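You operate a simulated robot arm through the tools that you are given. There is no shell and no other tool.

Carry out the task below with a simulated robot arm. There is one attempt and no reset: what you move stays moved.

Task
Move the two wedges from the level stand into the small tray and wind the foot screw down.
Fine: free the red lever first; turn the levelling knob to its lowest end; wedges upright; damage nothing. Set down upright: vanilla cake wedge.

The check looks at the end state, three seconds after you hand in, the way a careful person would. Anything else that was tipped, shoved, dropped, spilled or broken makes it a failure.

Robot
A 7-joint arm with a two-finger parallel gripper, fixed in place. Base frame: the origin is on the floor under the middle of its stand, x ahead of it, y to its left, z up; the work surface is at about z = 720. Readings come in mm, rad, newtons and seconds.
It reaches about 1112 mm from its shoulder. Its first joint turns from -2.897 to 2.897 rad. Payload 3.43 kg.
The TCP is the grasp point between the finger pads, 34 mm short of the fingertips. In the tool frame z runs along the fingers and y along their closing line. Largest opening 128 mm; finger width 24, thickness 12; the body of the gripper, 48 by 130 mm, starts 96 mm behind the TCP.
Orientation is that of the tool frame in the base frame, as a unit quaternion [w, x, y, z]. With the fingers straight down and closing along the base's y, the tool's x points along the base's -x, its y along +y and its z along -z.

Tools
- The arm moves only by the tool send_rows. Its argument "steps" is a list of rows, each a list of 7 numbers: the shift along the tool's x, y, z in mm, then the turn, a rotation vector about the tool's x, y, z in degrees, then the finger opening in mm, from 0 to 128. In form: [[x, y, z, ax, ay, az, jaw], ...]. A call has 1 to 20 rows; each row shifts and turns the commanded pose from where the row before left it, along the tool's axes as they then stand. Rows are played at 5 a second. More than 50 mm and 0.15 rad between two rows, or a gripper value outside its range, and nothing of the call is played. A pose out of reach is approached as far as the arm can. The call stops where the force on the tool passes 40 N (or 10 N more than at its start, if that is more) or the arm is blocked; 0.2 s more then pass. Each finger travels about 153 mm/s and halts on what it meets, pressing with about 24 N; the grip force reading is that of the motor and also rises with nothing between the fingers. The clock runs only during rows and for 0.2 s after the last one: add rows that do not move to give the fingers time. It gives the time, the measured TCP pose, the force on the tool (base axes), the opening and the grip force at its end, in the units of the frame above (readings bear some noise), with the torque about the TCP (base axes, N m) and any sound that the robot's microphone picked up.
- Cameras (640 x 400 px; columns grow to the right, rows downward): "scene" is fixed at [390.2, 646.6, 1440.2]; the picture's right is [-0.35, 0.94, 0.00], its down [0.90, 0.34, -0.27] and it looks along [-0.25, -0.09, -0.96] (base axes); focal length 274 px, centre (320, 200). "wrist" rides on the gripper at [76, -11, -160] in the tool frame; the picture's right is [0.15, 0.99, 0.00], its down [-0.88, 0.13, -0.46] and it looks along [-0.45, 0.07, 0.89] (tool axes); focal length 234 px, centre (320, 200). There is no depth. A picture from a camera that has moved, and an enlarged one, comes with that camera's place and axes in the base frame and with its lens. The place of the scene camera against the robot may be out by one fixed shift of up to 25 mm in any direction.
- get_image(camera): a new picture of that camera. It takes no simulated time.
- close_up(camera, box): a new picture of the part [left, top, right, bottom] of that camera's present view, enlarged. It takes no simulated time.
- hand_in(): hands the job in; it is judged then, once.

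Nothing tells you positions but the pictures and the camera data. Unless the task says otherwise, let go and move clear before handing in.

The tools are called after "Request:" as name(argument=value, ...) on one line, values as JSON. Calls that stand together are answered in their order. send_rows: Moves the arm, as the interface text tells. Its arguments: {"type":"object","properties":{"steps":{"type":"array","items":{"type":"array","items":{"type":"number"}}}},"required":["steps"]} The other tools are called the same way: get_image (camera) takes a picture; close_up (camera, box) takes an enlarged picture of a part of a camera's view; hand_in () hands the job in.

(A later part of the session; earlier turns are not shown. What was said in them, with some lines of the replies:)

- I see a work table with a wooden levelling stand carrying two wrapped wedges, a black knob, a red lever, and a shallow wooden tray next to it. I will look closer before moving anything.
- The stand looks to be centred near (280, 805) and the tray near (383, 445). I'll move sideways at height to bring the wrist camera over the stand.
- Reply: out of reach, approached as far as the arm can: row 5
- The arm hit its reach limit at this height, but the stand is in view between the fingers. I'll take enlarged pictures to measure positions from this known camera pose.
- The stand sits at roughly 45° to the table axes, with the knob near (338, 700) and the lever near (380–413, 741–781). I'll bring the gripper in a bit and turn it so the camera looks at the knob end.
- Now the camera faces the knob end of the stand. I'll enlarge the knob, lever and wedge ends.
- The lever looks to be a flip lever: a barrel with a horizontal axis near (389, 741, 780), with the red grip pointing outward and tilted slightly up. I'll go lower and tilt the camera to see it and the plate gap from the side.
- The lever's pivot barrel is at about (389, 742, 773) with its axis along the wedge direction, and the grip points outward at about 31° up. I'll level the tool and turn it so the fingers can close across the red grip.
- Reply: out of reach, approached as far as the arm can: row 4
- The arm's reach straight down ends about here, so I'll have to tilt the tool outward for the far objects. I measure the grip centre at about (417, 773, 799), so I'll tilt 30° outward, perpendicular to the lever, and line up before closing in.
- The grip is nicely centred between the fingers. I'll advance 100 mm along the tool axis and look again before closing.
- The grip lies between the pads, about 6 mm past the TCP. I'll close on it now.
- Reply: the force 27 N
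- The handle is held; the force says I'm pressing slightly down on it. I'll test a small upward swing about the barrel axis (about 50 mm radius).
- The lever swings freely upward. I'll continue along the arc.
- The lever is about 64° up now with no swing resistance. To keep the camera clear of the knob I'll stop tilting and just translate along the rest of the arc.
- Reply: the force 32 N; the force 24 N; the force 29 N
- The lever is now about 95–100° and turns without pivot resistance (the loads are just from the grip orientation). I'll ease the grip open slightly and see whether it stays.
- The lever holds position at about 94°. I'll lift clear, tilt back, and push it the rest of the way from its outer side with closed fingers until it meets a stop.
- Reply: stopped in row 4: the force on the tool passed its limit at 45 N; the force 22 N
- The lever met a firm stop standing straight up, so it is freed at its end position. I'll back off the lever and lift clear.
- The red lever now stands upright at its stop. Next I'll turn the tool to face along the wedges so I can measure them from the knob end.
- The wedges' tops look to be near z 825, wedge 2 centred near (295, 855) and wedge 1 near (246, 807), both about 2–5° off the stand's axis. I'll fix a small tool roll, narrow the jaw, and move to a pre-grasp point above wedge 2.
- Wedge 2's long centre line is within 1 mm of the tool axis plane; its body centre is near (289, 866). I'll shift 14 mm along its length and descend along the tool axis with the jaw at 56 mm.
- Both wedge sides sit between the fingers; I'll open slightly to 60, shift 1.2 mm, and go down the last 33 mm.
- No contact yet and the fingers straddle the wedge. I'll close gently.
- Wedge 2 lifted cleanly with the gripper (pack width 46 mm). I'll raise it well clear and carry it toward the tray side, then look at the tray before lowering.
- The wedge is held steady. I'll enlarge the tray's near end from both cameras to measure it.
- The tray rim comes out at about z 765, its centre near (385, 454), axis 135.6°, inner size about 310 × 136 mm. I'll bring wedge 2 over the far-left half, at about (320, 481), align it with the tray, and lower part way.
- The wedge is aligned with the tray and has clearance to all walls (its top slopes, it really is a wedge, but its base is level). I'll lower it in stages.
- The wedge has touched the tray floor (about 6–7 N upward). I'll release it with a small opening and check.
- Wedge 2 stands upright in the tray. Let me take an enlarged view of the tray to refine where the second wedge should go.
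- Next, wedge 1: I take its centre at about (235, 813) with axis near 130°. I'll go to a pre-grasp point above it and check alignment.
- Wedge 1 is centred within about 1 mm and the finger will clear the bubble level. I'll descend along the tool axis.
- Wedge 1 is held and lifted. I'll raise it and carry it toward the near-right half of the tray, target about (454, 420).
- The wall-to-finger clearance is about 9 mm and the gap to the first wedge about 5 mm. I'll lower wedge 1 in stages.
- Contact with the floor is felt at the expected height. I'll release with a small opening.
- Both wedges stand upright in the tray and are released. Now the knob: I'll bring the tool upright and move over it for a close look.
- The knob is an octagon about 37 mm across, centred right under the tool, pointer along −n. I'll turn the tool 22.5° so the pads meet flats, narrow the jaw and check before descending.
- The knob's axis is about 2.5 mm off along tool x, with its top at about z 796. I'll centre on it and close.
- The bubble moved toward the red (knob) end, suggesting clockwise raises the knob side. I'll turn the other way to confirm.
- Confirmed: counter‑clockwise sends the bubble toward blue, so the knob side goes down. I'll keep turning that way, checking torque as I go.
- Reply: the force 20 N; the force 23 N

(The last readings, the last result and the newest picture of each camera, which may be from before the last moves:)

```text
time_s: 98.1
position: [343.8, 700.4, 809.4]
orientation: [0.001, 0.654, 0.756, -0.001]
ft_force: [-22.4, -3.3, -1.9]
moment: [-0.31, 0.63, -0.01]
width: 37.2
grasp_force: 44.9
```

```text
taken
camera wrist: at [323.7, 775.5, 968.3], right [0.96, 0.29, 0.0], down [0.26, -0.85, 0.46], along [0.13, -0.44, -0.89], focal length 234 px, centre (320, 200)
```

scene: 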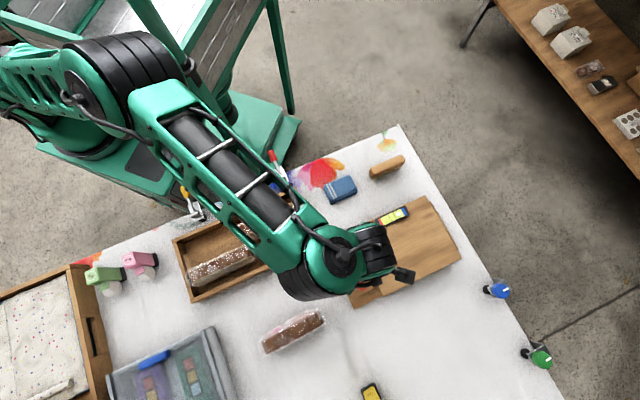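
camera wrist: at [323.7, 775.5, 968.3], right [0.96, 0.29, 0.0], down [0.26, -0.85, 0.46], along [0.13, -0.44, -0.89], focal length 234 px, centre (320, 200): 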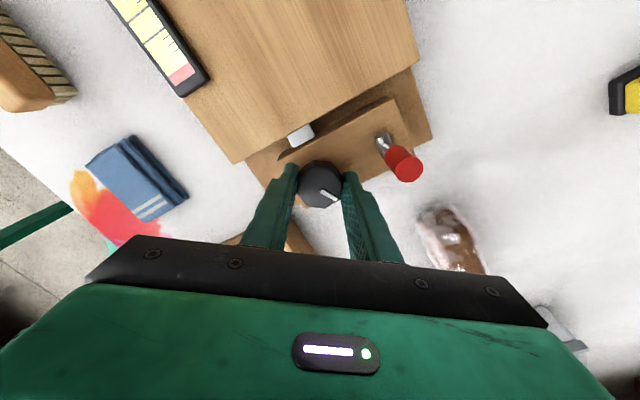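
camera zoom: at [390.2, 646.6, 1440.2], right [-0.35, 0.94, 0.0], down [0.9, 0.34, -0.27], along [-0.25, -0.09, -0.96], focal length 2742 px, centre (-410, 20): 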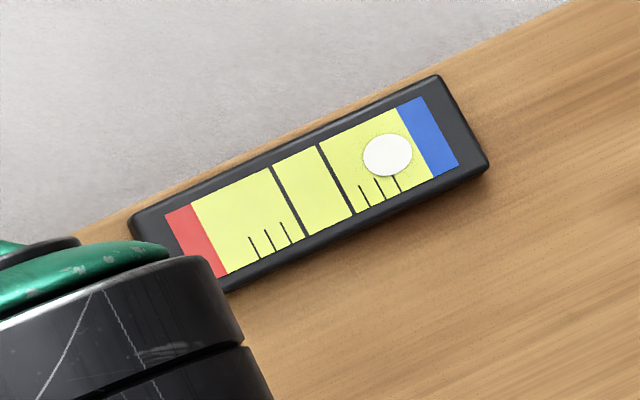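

Request:
send_rows(steps=[[0, -1.6, 0, 0, 0, 0, 20], [0, 0, 0, 0, 0, 0, 20]])

Request:
send_rows(steps=[[0, 0, 0, 0, 0, -5, 20], [0, 0, 0, 0, 0, -5, 20], [0, 0, 0, 0, 0, -5, 20], [0, 0, 0, 0, 0, 0, 20]])

Request:
close_up(camera="scene", box=[368, 198, 418, 238])

Request:
close_up(camera="wrist", box=[250, 110, 390, 230])

```text
time_s: 98.7
position: [345.1, 701.4, 807.5]
orientation: [0.0, 0.656, 0.755, 0.0]
ft_force: [-16.6, 0.4, -3.5]
moment: [0.06, 0.31, -0.02]
width: 37.5
grasp_force: 45.2
```

```text
time_s: 99.7
position: [344.2, 701.2, 807.8]
orientation: [-0.001, 0.55, 0.835, -0.001]
ft_force: [-15.0, 3.7, -1.7]
moment: [-0.14, 0.19, 0.03]
width: 37.1
grasp_force: 45.1
```

```text
10.00 times, centred on (393, 218) of scene
camera zoom: at [390.2, 646.6, 1440.2], right [-0.35, 0.94, 0.0], down [0.9, 0.34, -0.27], along [-0.25, -0.09, -0.96], focal length 2742 px, centre (-410, 20)
```

zoom: 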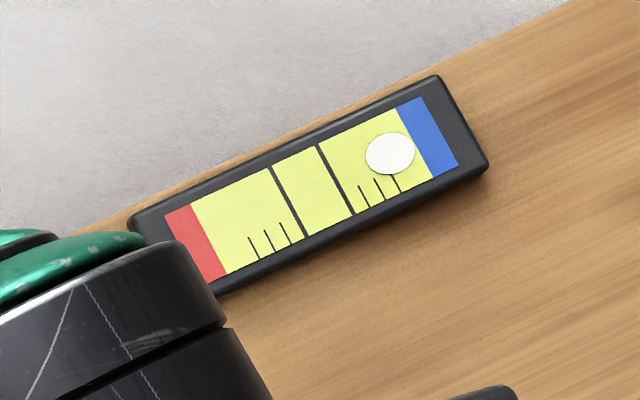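

```text
3.33 times, centred on (320, 170) of wrist
camera zoom: at [305.0, 767.0, 968.4], right [0.85, 0.52, 0.0], down [0.47, -0.76, 0.46], along [0.24, -0.39, -0.89], focal length 781 px, centre (320, 300)
```

zoom: 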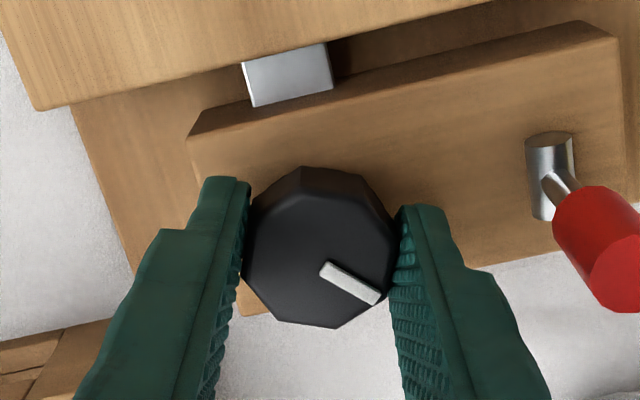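

Request:
send_rows(steps=[[0, -0.8, 0, 0, 0, -5, 20], [0, 0, 0, 0, 0, -5, 20], [0, 0, 0, 0, 0, -5, 20], [0, 0, 0, 0, 0, 0, 20]])

Request:
close_up(camera="scene", box=[368, 198, 418, 238])

Request:
close_up(camera="wrist", box=[250, 110, 390, 230])

```text
time_s: 100.7
position: [342.6, 700.3, 807.1]
orientation: [0.0, 0.437, 0.899, 0.0]
ft_force: [-9.4, 2.4, -1.8]
moment: [0.27, 0.59, -0.02]
width: 37.1
grasp_force: 44.8
```

```text
10.00 times, centred on (393, 218) of scene
camera zoom: at [390.2, 646.6, 1440.2], right [-0.35, 0.94, 0.0], down [0.9, 0.34, -0.27], along [-0.25, -0.09, -0.96], focal length 2742 px, centre (-410, 20)
```

zoom: 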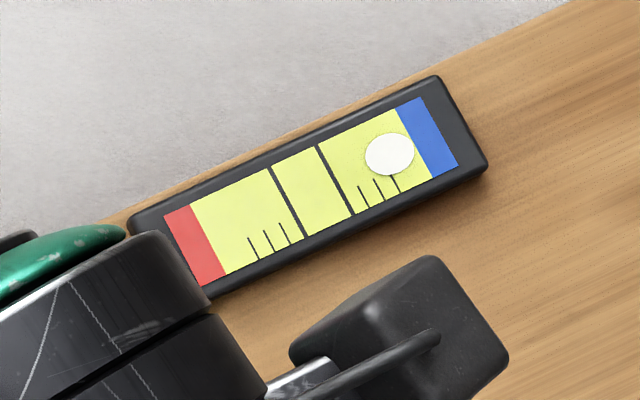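

```text
3.33 times, centred on (320, 170) of wrist
camera zoom: at [289.1, 754.2, 968.3], right [0.69, 0.73, 0.0], down [0.65, -0.61, 0.46], along [0.33, -0.31, -0.89], focal length 781 px, centre (320, 300)
```

zoom: 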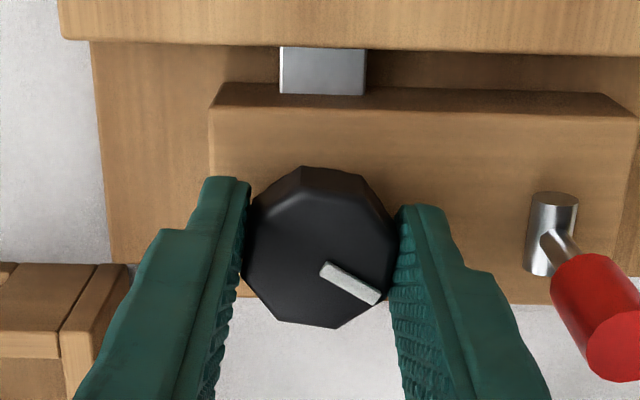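

The bubble now sits at its end mark, though the knob still turns. I'll watch the plate's corner directly to see whether it is still sinking.

Request:
close_up(camera="scene", box=[365, 275, 405, 310])

Request:
send_rows(steps=[[0, -0.4, 0, 0, 0, -5, 20], [0, 0, 0, 0, 0, -5, 20], [0, 0, 0, 0, 0, -5, 20], [0, 0, 0, 0, 0, -5, 20], [0, 0, 0, 0, 0, 0, 20]])

Request:
close_up(camera="scene", box=[365, 275, 405, 310])

Request:
close_up(camera="wrist", box=[250, 110, 390, 230])

```text
11.43 times, centred on (385, 292) of scene
camera zoom: at [390.2, 646.6, 1440.2], right [-0.35, 0.94, 0.0], down [0.9, 0.34, -0.27], along [-0.25, -0.09, -0.96], focal length 3134 px, centre (-423, -857)
```

zoom: 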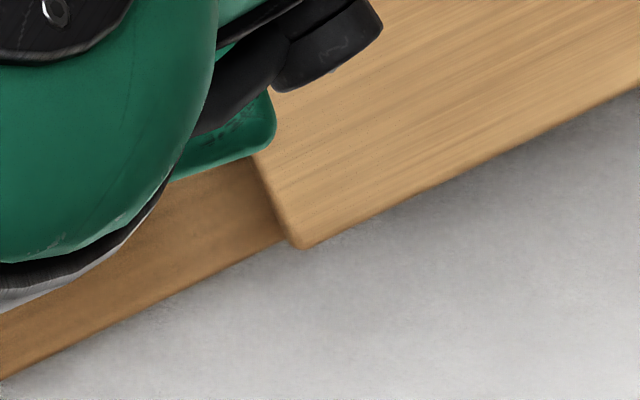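

```text
time_s: 101.5
position: [339.8, 701.8, 809.8]
orientation: [0.013, 0.325, 0.946, -0.005]
ft_force: [37.1, 10.4, -19.2]
moment: [0.35, -0.74, 0.14]
width: 37.6
grasp_force: 44.9
out of reach, approached as far as the arm can: row 3, 4
stopped in row 4: the force on the tool passed its limit at 54 N (the readings are from after the stop); the commanded pose is now the measured one
```

```text
11.43 times, centred on (385, 292) of scene
camera zoom: at [390.2, 646.6, 1440.2], right [-0.35, 0.94, 0.0], down [0.9, 0.34, -0.27], along [-0.25, -0.09, -0.96], focal length 3134 px, centre (-423, -857)
```

zoom: 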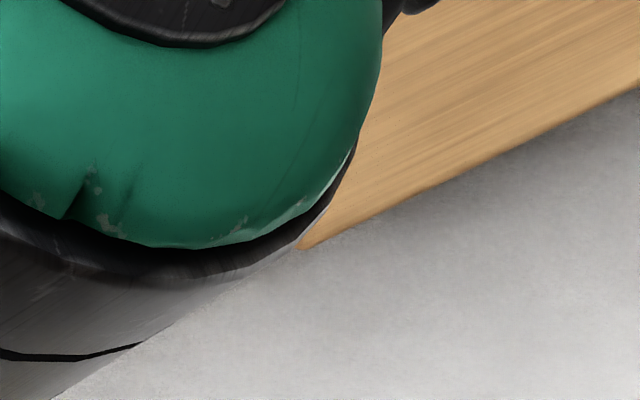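

```text
3.33 times, centred on (320, 170) of wrist
camera zoom: at [271.8, 744.2, 967.7], right [0.49, 0.87, -0.01], down [0.76, -0.43, 0.48], along [0.41, -0.24, -0.88], focal length 781 px, centre (320, 300)
```

zoom: 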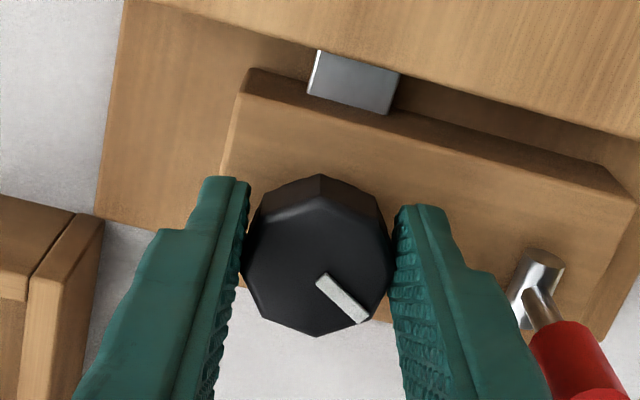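

I reached the wrist's turning limit. I'll open, lift off, unwind the tool clockwise, and take a fresh grip on the knob to find its end stop.

Request:
send_rows(steps=[[0, 0, 0, 0, 0, 0, 40], [0, 0, 0, 0, 0, 0, 46], [0, 0, 0, 0, 0, 0, 52], [0, 0, 0, 0, 0, 0, 52], [0, 0, -10, 0, 0, 0, 52], [0, 0, -30, 0, 0, 0, 52], [0, 0, -40, 0, 0, 0, 60], [0, 0, 0, 0, 0, 0, 60]])

Request:
get_image(camera="wrist")

Request:
get_image(camera="scene")

```text
time_s: 103.3
position: [332.5, 704.4, 890.9]
orientation: [0.008, 0.319, 0.948, -0.006]
ft_force: [0.3, 0.9, 0.1]
moment: [-0.01, -0.02, -0.01]
width: 60.1
grasp_force: 0.0
```

```text
taken
camera wrist: at [264.5, 744.5, 1050.5], right [0.48, 0.88, -0.01], down [0.77, -0.42, 0.47], along [0.41, -0.23, -0.88], focal length 234 px, centre (320, 200)
```

wrist: 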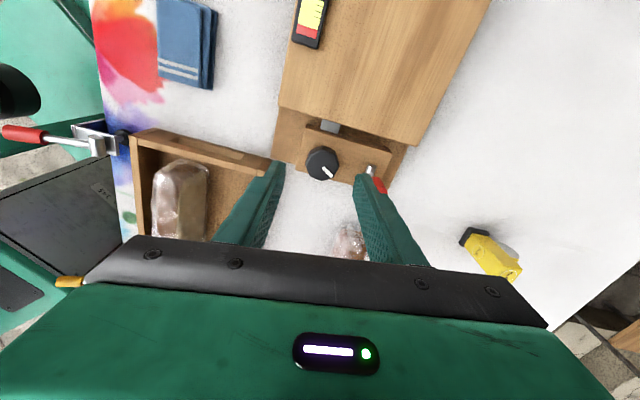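

```text
taken
```

scene: 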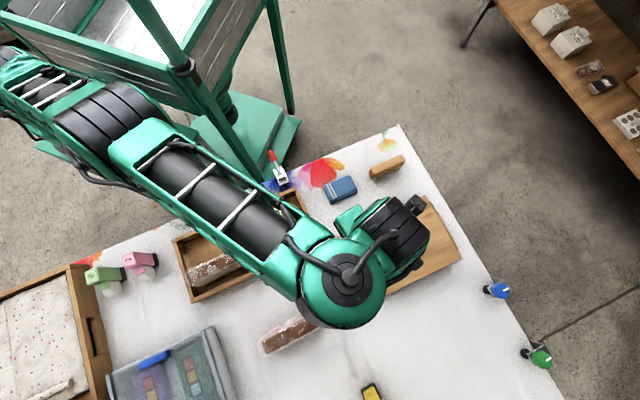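

Request:
send_rows(steps=[[0, 0, 0, 0, 0, 7.5, 80], [0, 0, 0, 0, 0, 7.5, 80], [0, 0, 0, 0, 0, 7.5, 80], [0, 0, 0, 0, 0, 7.5, 80], [0, 0, 0, 0, 0, 7.5, 80], [0, 0, 0, 0, 0, 7.5, 80], [0, 0, 0, 0, 0, 7.5, 80], [0, 0, 0, 0, 0, 7.5, 80], [0, 0, 0, 0, 0, 7.5, 80], [0, 0, 0, 0, 0, 7.5, 80], [0, 0, 0, 0, 0, 7.5, 80], [0, 0, 0, 0, 0, 7.5, 80], [0, 0, 0, 0, 0, 7.5, 80], [0, 0, 0, 0, 0, 7.5, 80], [0, 0, 0, 0, 0, 7.5, 80], [0, 0, 0, 0, 0, 7.5, 80], [0, 0, 0, 0, 0, 7.5, 80], [0, 0, 0, 0, 0, 7.5, 80], [0, 0, 0, 0, 0, 7.5, 80], [0, 0, 0, 0, 0, 5, 80]])

Request:
get_image(camera="wrist")

Request:
close_up(camera="wrist", box=[240, 80, 400, 220])

Request:
get_image(camera="scene")

```text
time_s: 107.5
position: [331.1, 703.0, 891.3]
orientation: [0.008, 0.999, -0.043, 0.007]
ft_force: [-0.7, 0.0, 0.1]
moment: [-0.01, -0.04, -0.01]
width: 80.0
grasp_force: 0.1
```

```text
taken
camera wrist: at [407.4, 711.8, 1052.8], right [0.06, -1.0, 0.02], down [-0.89, -0.05, 0.45], along [-0.44, -0.04, -0.9], focal length 234 px, centre (320, 200)
```

wrist: 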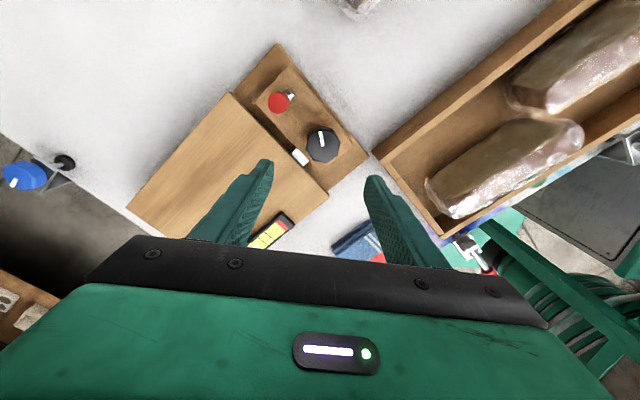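

```text
2.86 times, centred on (320, 150) of wrist
camera zoom: at [407.4, 711.8, 1052.8], right [0.06, -1.0, 0.02], down [-0.89, -0.05, 0.45], along [-0.44, -0.04, -0.9], focal length 669 px, centre (320, 343)
```

zoom: 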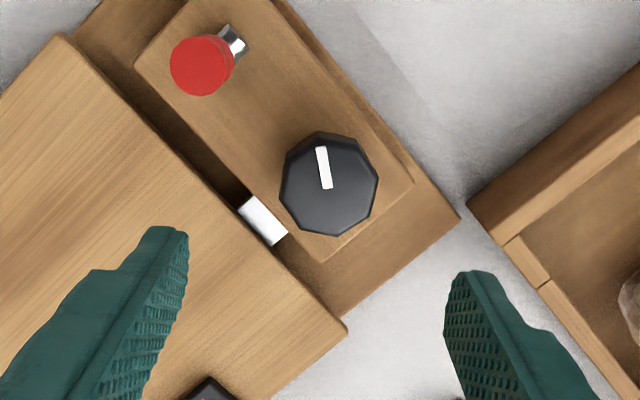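

```text
taken
```

scene: 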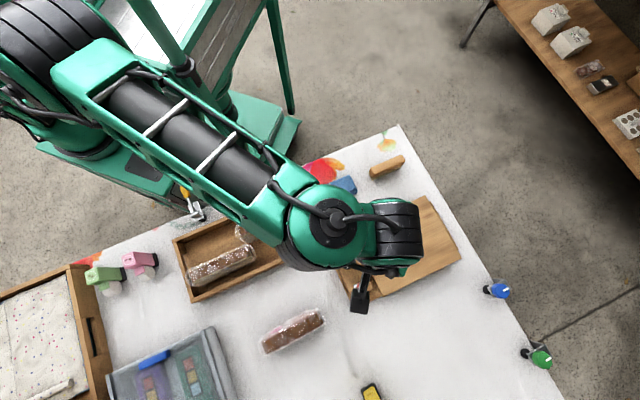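

Request:
send_rows(steps=[[14.4, 2.8, 0, 0.88, -0.84, 0, 60], [0, 0, 20, 0, 0, 0, 54], [0, 0, 20, 0, 0, 0, 54], [0, 0, 15, 0, 0, 0, 54], [0, 0, 0, 0, 0, 0, 54]])

Request:
close_up(camera="wrist", box=[250, 110, 390, 230])

```text
time_s: 108.7
position: [345.6, 698.7, 835.9]
orientation: [0.0, 0.999, -0.042, 0.0]
ft_force: [0.1, 0.6, 0.3]
moment: [0.02, -0.01, 0.04]
width: 54.0
grasp_force: 0.1
```

```text
3.33 times, centred on (320, 170) of wrist
camera zoom: at [424.3, 705.3, 996.9], right [0.06, -1.0, 0.0], down [-0.89, -0.06, 0.46], along [-0.46, -0.03, -0.89], focal length 781 px, centre (320, 300)
```

zoom: 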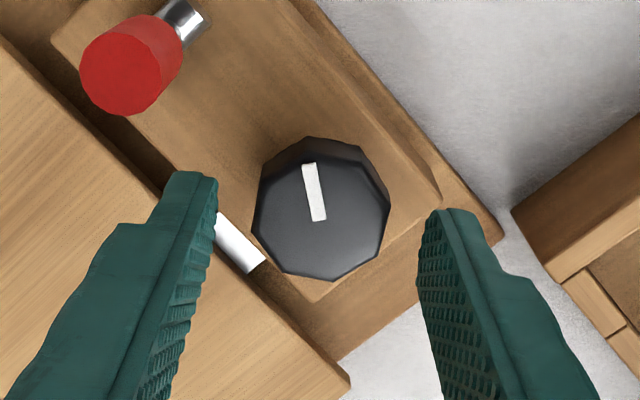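

Request:
send_rows(steps=[[0, 0.8, 15, 0, 0, 0, 54], [0, 0, 12, 0, 0, 0, 54], [0, 0, 0, 0, 0, 0, 46], [0, 0, 0, 0, 0, 0, 40], [0, 0, 0, 0, 0, 0, 30], [0, 0, 0, 0, 0, 0, 20], [0, 0, 0, 0, 0, 0, 20]])

Request:
close_up(camera="wrist", box=[250, 110, 390, 230])

Request:
close_up(camera="scene", box=[365, 275, 405, 310])

Request:
close_up(camera="scene", box=[368, 198, 418, 238])

```text
time_s: 110.3
position: [345.6, 699.5, 809.6]
orientation: [-0.001, 0.999, -0.042, -0.001]
ft_force: [0.2, 3.6, -1.4]
moment: [0.15, 0.06, -0.01]
width: 37.2
grasp_force: 44.7
```

```text
3.33 times, centred on (320, 170) of wrist
camera zoom: at [423.8, 704.9, 969.9], right [0.06, -1.0, 0.0], down [-0.89, -0.06, 0.46], along [-0.46, -0.03, -0.89], focal length 781 px, centre (320, 300)
```

zoom: 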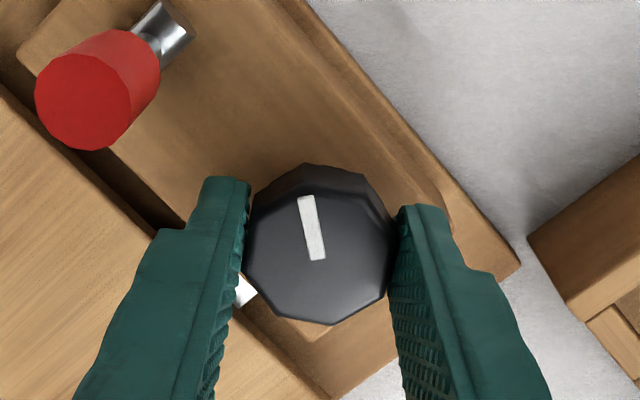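

```text
11.43 times, centred on (385, 292) of scene
camera zoom: at [390.2, 646.6, 1440.2], right [-0.35, 0.94, 0.0], down [0.9, 0.34, -0.27], along [-0.25, -0.09, -0.96], focal length 3134 px, centre (-423, -857)
```

zoom: 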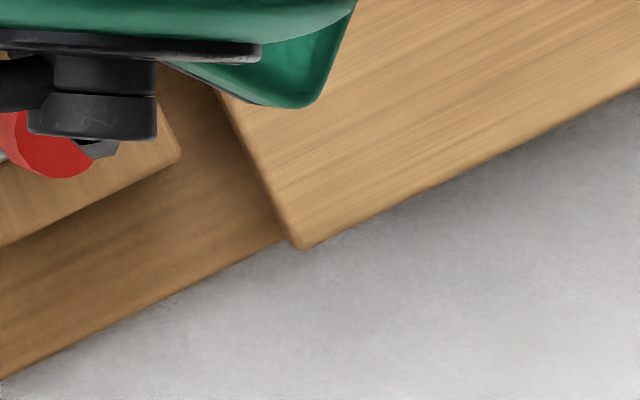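

```text
10.00 times, centred on (393, 218) of scene
camera zoom: at [390.2, 646.6, 1440.2], right [-0.35, 0.94, 0.0], down [0.9, 0.34, -0.27], along [-0.25, -0.09, -0.96], focal length 2742 px, centre (-410, 20)
```

zoom: 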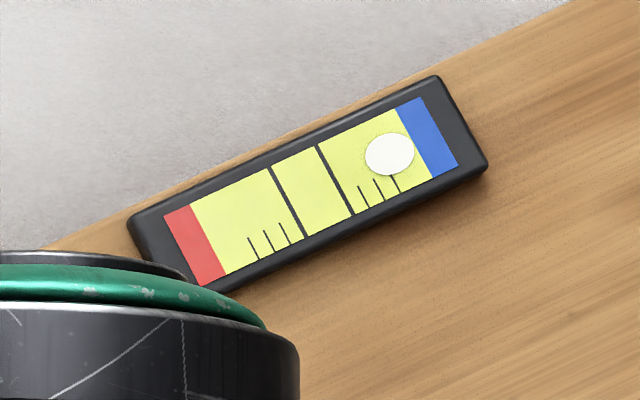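

Request:
send_rows(steps=[[0, 0, 0, 0, 0, -5, 20], [0, 0, 0, 0, 0, -5, 20], [0, 0, 0, 0, 0, -5, 20], [0, 0, 0, 0, 0, 0, 20]])

Request:
close_up(camera="wrist", box=[250, 110, 390, 230])

Request:
close_up(camera="scene", box=[365, 275, 405, 310])

```text
time_s: 111.3
position: [346.0, 699.4, 810.7]
orientation: [-0.001, 0.996, 0.09, 0.0]
ft_force: [1.7, 9.0, 3.8]
moment: [0.36, -0.43, -0.52]
width: 37.2
grasp_force: 44.7
```

```text
3.33 times, centred on (320, 170) of wrist
camera zoom: at [419.8, 724.8, 970.5], right [0.32, -0.95, 0.0], down [-0.84, -0.29, 0.46], along [-0.43, -0.14, -0.89], focal length 781 px, centre (320, 300)
```

zoom: 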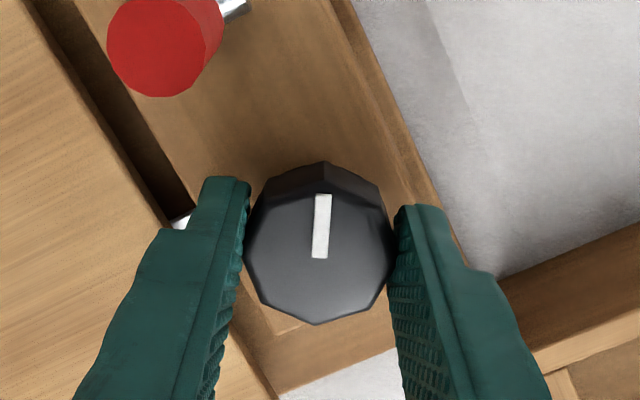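

```text
11.43 times, centred on (385, 292) of scene
camera zoom: at [390.2, 646.6, 1440.2], right [-0.35, 0.94, 0.0], down [0.9, 0.34, -0.27], along [-0.25, -0.09, -0.96], focal length 3134 px, centre (-423, -857)
```

zoom: 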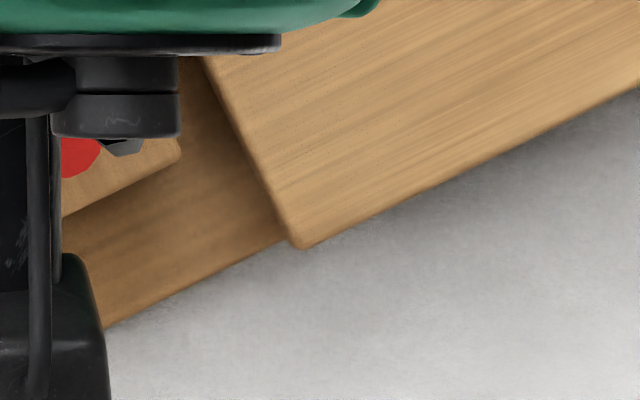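

The knob no longer follows (about 0.5 N·m and the pads slip), so it is at its lower end stop. I'll release it straight away without turning back, then lift clear.

Request:
send_rows(steps=[[0, 0, 0, 0, 0, 0, 39], [0, 0, 0, 0, 0, 0, 44], [0, 0, 0, 0, 0, 0, 52], [0, 0, 0, 0, 0, 0, 54], [0, 0, -10, 0, 0, 0, 54], [0, 0, -30, 0, 0, 0, 54], [0, 0, -40, 0, 0, 0, 60], [0, 0, -30, 0, 0, 0, 80], [0, 0, 0, 0, 0, 0, 80]])

Request:
get_image(camera="wrist")

Request:
close_up(camera="wrist", box=[240, 60, 400, 200])

```text
time_s: 113.3
position: [346.4, 700.0, 919.8]
orientation: [0.0, 0.996, 0.089, 0.0]
ft_force: [0.4, -1.0, -0.3]
moment: [-0.01, 0.02, -0.01]
width: 80.1
grasp_force: 0.0
```

```text
taken
camera wrist: at [420.7, 724.8, 1080.6], right [0.32, -0.95, 0.0], down [-0.84, -0.28, 0.46], along [-0.43, -0.14, -0.89], focal length 234 px, centre (320, 200)
```

wrist: 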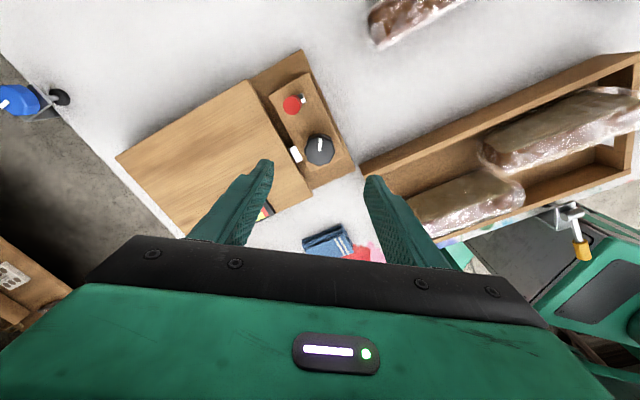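

```text
2.86 times, centred on (320, 130) of wrist
camera zoom: at [420.7, 724.8, 1080.6], right [0.32, -0.95, 0.0], down [-0.84, -0.28, 0.46], along [-0.43, -0.14, -0.89], focal length 669 px, centre (320, 400)
```

zoom: 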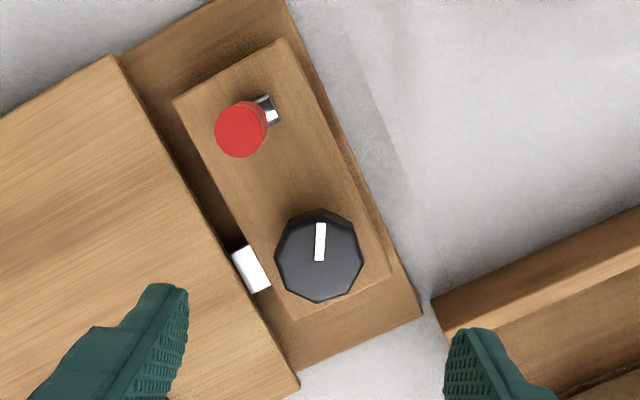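

Request:
send_rows(steps=[[0, 0, 0, 0, 0, 7.5, 100], [0, 0, 0, 0, 0, 7.5, 128], [0, 0, 0, 0, 0, 7.5, 128], [0, 0, 0, 0, 0, 7.5, 128], [0, 0, 0, 0, 0, 7.5, 128], [0, 0, 0, 0, 0, 7.5, 128], [0, 0, 0, 0, 0, 7.5, 128], [0, 0, 0, 0, 0, 3, 128], [31.3, 0.6, 12.3, 0, 0, 0, 128], [31.3, 0.6, 12.3, 0, 0, 0, 128], [31.3, 0.6, 12.3, 0, 0, 0, 128], [31.3, 0.6, 12.3, 0, 0, 0, 128], [0, 0, 0, 0, -8, 0, 128], [0, 0, 0, 0, -8, 0, 128], [0, 0, 0, 0, -8, 0, 128], [0, 0, 0, 0, -8, 0, 128], [0, 0, 0, 0, -8, 0, 128], [0, 0, 0, 0, 0, 0, 128]])

Request:
get_image(camera="wrist")

Request:
close_up(camera="wrist", box=[230, 105, 380, 250])

Request:
get_image(camera="scene")

```text
time_s: 117.1
position: [431.7, 608.8, 871.2]
orientation: [-0.132, 0.867, -0.362, -0.317]
ft_force: [-0.6, 0.1, -0.2]
moment: [0.03, -0.03, 0.01]
width: 128.2
grasp_force: 0.1
```

```text
taken
camera wrist: at [554.7, 502.4, 944.6], right [-0.62, -0.78, -0.09], down [-0.36, 0.18, 0.92], along [-0.69, 0.61, -0.39], focal length 234 px, centre (320, 200)
```

wrist: 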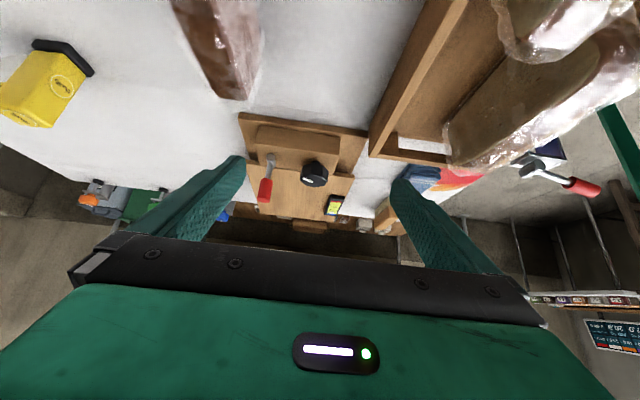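

```text
2.76 times, centred on (305, 178) of wrist
camera zoom: at [554.7, 502.4, 944.6], right [-0.62, -0.78, -0.09], down [-0.36, 0.18, 0.92], along [-0.69, 0.61, -0.39], focal length 646 px, centre (361, 262)
```

zoom: 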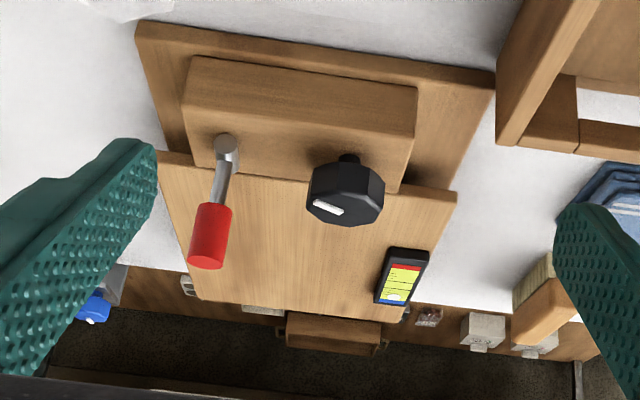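

```text
taken
```

scene: 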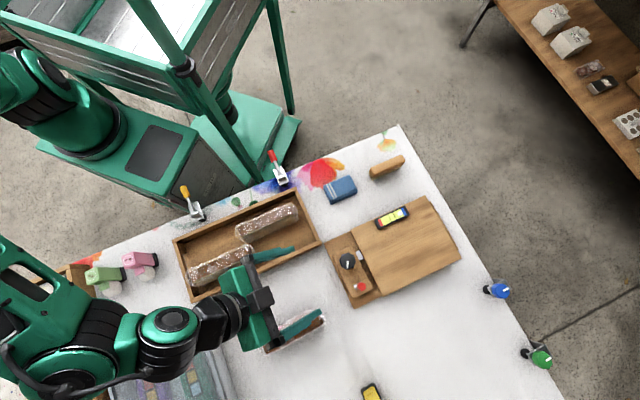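

The plate's knob end has clearly dropped compared with the same view at the start, the lever stands up, and the knob is at its stop. I'll level the tool and move clear, then do a last check.

Request:
send_rows(steps=[[0, 0, 0, 0, 8, 0, 128], [0, 0, 0, 0, 8, 0, 128], [0, 0, 0, 0, 8, 0, 128], [0, 0, 0, 0, 8, 0, 128], [0, 0, 0, 0, 8, 0, 128], [0, 0, -45, 0, 0, 0, 128], [0, 0, -45, 0, 0, 0, 128], [0, 0, -45, 0, 0, 0, 128], [0, 0, 0, 0, 0, 7.5, 128], [0, 0, 0, 0, 0, 7.5, 128], [0, 0, 0, 0, 0, 7.5, 128], [0, 0, 0, 0, 0, 7.5, 128], [0, 0, 0, 0, 0, 7.5, 128], [0, 0, 0, 0, 0, 7.5, 128], [0, 0, 0, 0, 0, 0, 128]])

Request:
get_image(camera="scene")

Request:
get_image(camera="wrist")

```text
time_s: 120.3
position: [431.9, 607.0, 1007.1]
orientation: [-0.002, -0.704, 0.71, 0.001]
ft_force: [-0.5, -0.8, 0.5]
moment: [0.02, 0.03, 0.03]
width: 128.0
grasp_force: 0.1
```

```text
taken
```

scene: 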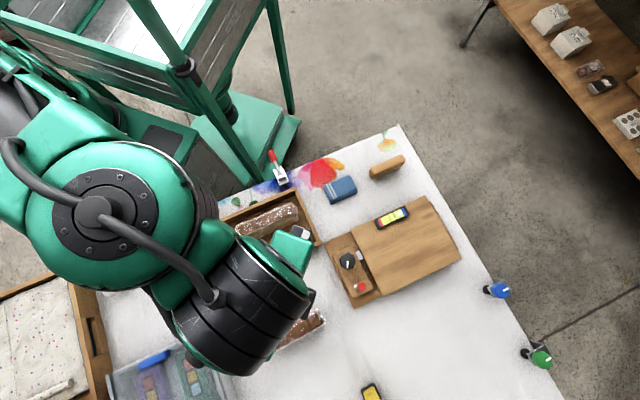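

```text
taken
camera wrist: at [444.5, 532.9, 1165.9], right [-0.99, -0.14, 0.0], down [-0.12, 0.88, 0.46], along [-0.06, 0.45, -0.89], focal length 234 px, centre (320, 200)
```

wrist: 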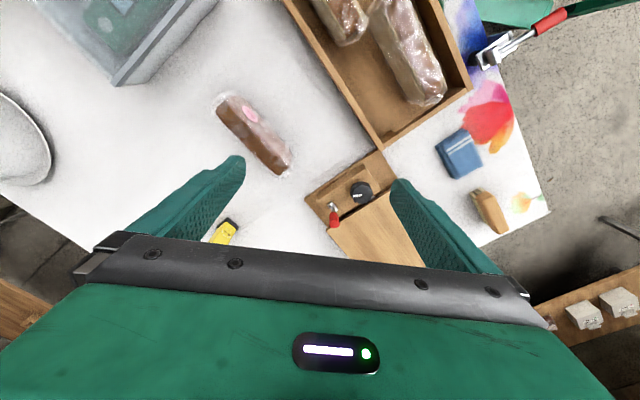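

Request:
send_rows(steps=[[8.3, 40, 0, 0, 0, 0, 128], [8.3, 44, 0, 0, 0, 0, 128], [8.3, 44, 0, 0, 0, 0, 128], [8.3, 44, 0, 0, 0, 0, 128], [8.3, 44, 0, 0, 0, 0, 128], [8.3, 44, 0, 0, 0, 0, 128], [0, 0, 0, 0, 0, 7.5, 128], [0, 0, 0, 0, 0, 7.5, 128], [0, 0, 0, 0, 0, 7.5, 128], [0, 0, 0, 0, 0, 7.5, 128], [0, 0, 0, 0, 0, 7.5, 128], [0, 0, 0, 0, 0, 7.5, 128], [0, 0, 0, 0, 0, 7.5, 128], [0, 0, 0, 0, 0, 7.5, 128], [0, 0, 0, 0, 0, 7.5, 128], [0, 0, 0, 0, 0, 7.5, 128], [0, 0, 0, 0, 0, 7.5, 128], [0, 0, 0, 0, 0, 7.5, 128], [0, 0, 0, 0, 0, 0, 128]])

Request:
get_image(camera="scene")

Request:
close_up(camera="scene", box=[160, 170, 340, 310])

Request:
close_up(camera="scene", box=[320, 190, 470, 310])

```text
time_s: 124.3
position: [171.4, 559.0, 1006.0]
orientation: [-0.001, 0.004, 1.0, 0.0]
ft_force: [0.3, -0.3, -0.4]
moment: [-0.04, 0.03, -0.02]
width: 128.1
grasp_force: 0.0
```

```text
taken
```

scene: 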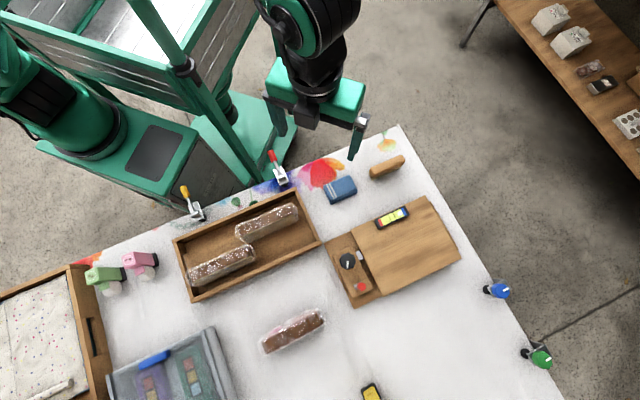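

```text
2.86 times, centred on (250, 240) of scene
camera zoom: at [390.2, 646.6, 1440.2], right [-0.35, 0.94, 0.0], down [0.9, 0.34, -0.27], along [-0.25, -0.09, -0.96], focal length 783 px, centre (520, 86)
```

zoom: 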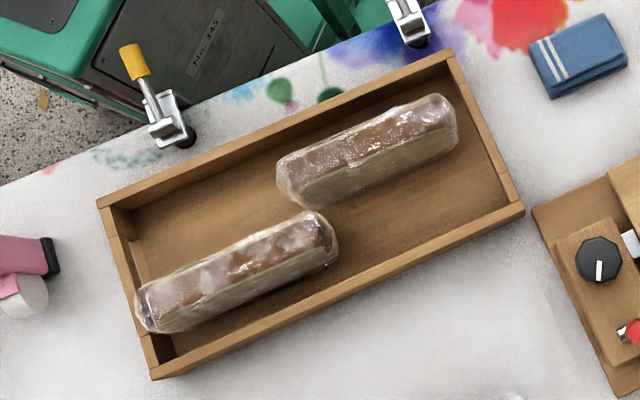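

```text
3.33 times, centred on (395, 250) of scene
camera zoom: at [390.2, 646.6, 1440.2], right [-0.35, 0.94, 0.0], down [0.9, 0.34, -0.27], along [-0.25, -0.09, -0.96], focal length 914 px, centre (70, 33)
```

zoom: 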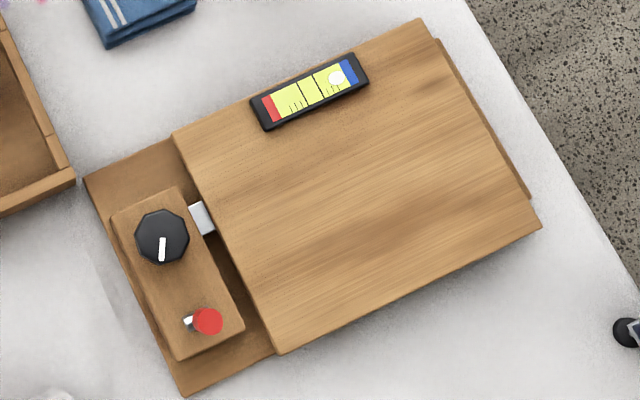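

Final check: both vanilla wedges stand upright in the tray, the red lever is raised, the knob rests at its low stop (bubble at the blue end), and nothing else has moved. The arm is clear, so I'm handing in.

Request:
hand_in()

```text
The job is handed in.
```

I moved both vanilla cake wedges upright into the small tray and wound the foot screw down to its stop. The job is handed in; the result of the check hasn't come back.

- **Red lever:** I freed it first. It now stands straight up at its own stop.
- **Wedges:** both sit flat on the tray floor, side by side but staggered, and clear of the walls. I set each one down gently and let go.
- **Levelling knob:** I turned it counter-clockwise about 150° until it stopped. The bubble moved to the blue end, and the knob side of the plate is visibly lower than at the start.
- **Force events:** the arm hit its force limit twice. The first was at 45 N, pushing the lever against its stop. The second was at 54 N, when the wrist ran out of turn while still gripping the knob. I saw no damage in the pictures after either one.
- **Everything else:** nothing else looked moved or tipped in the last pictures, and the arm was clear before I handed in.
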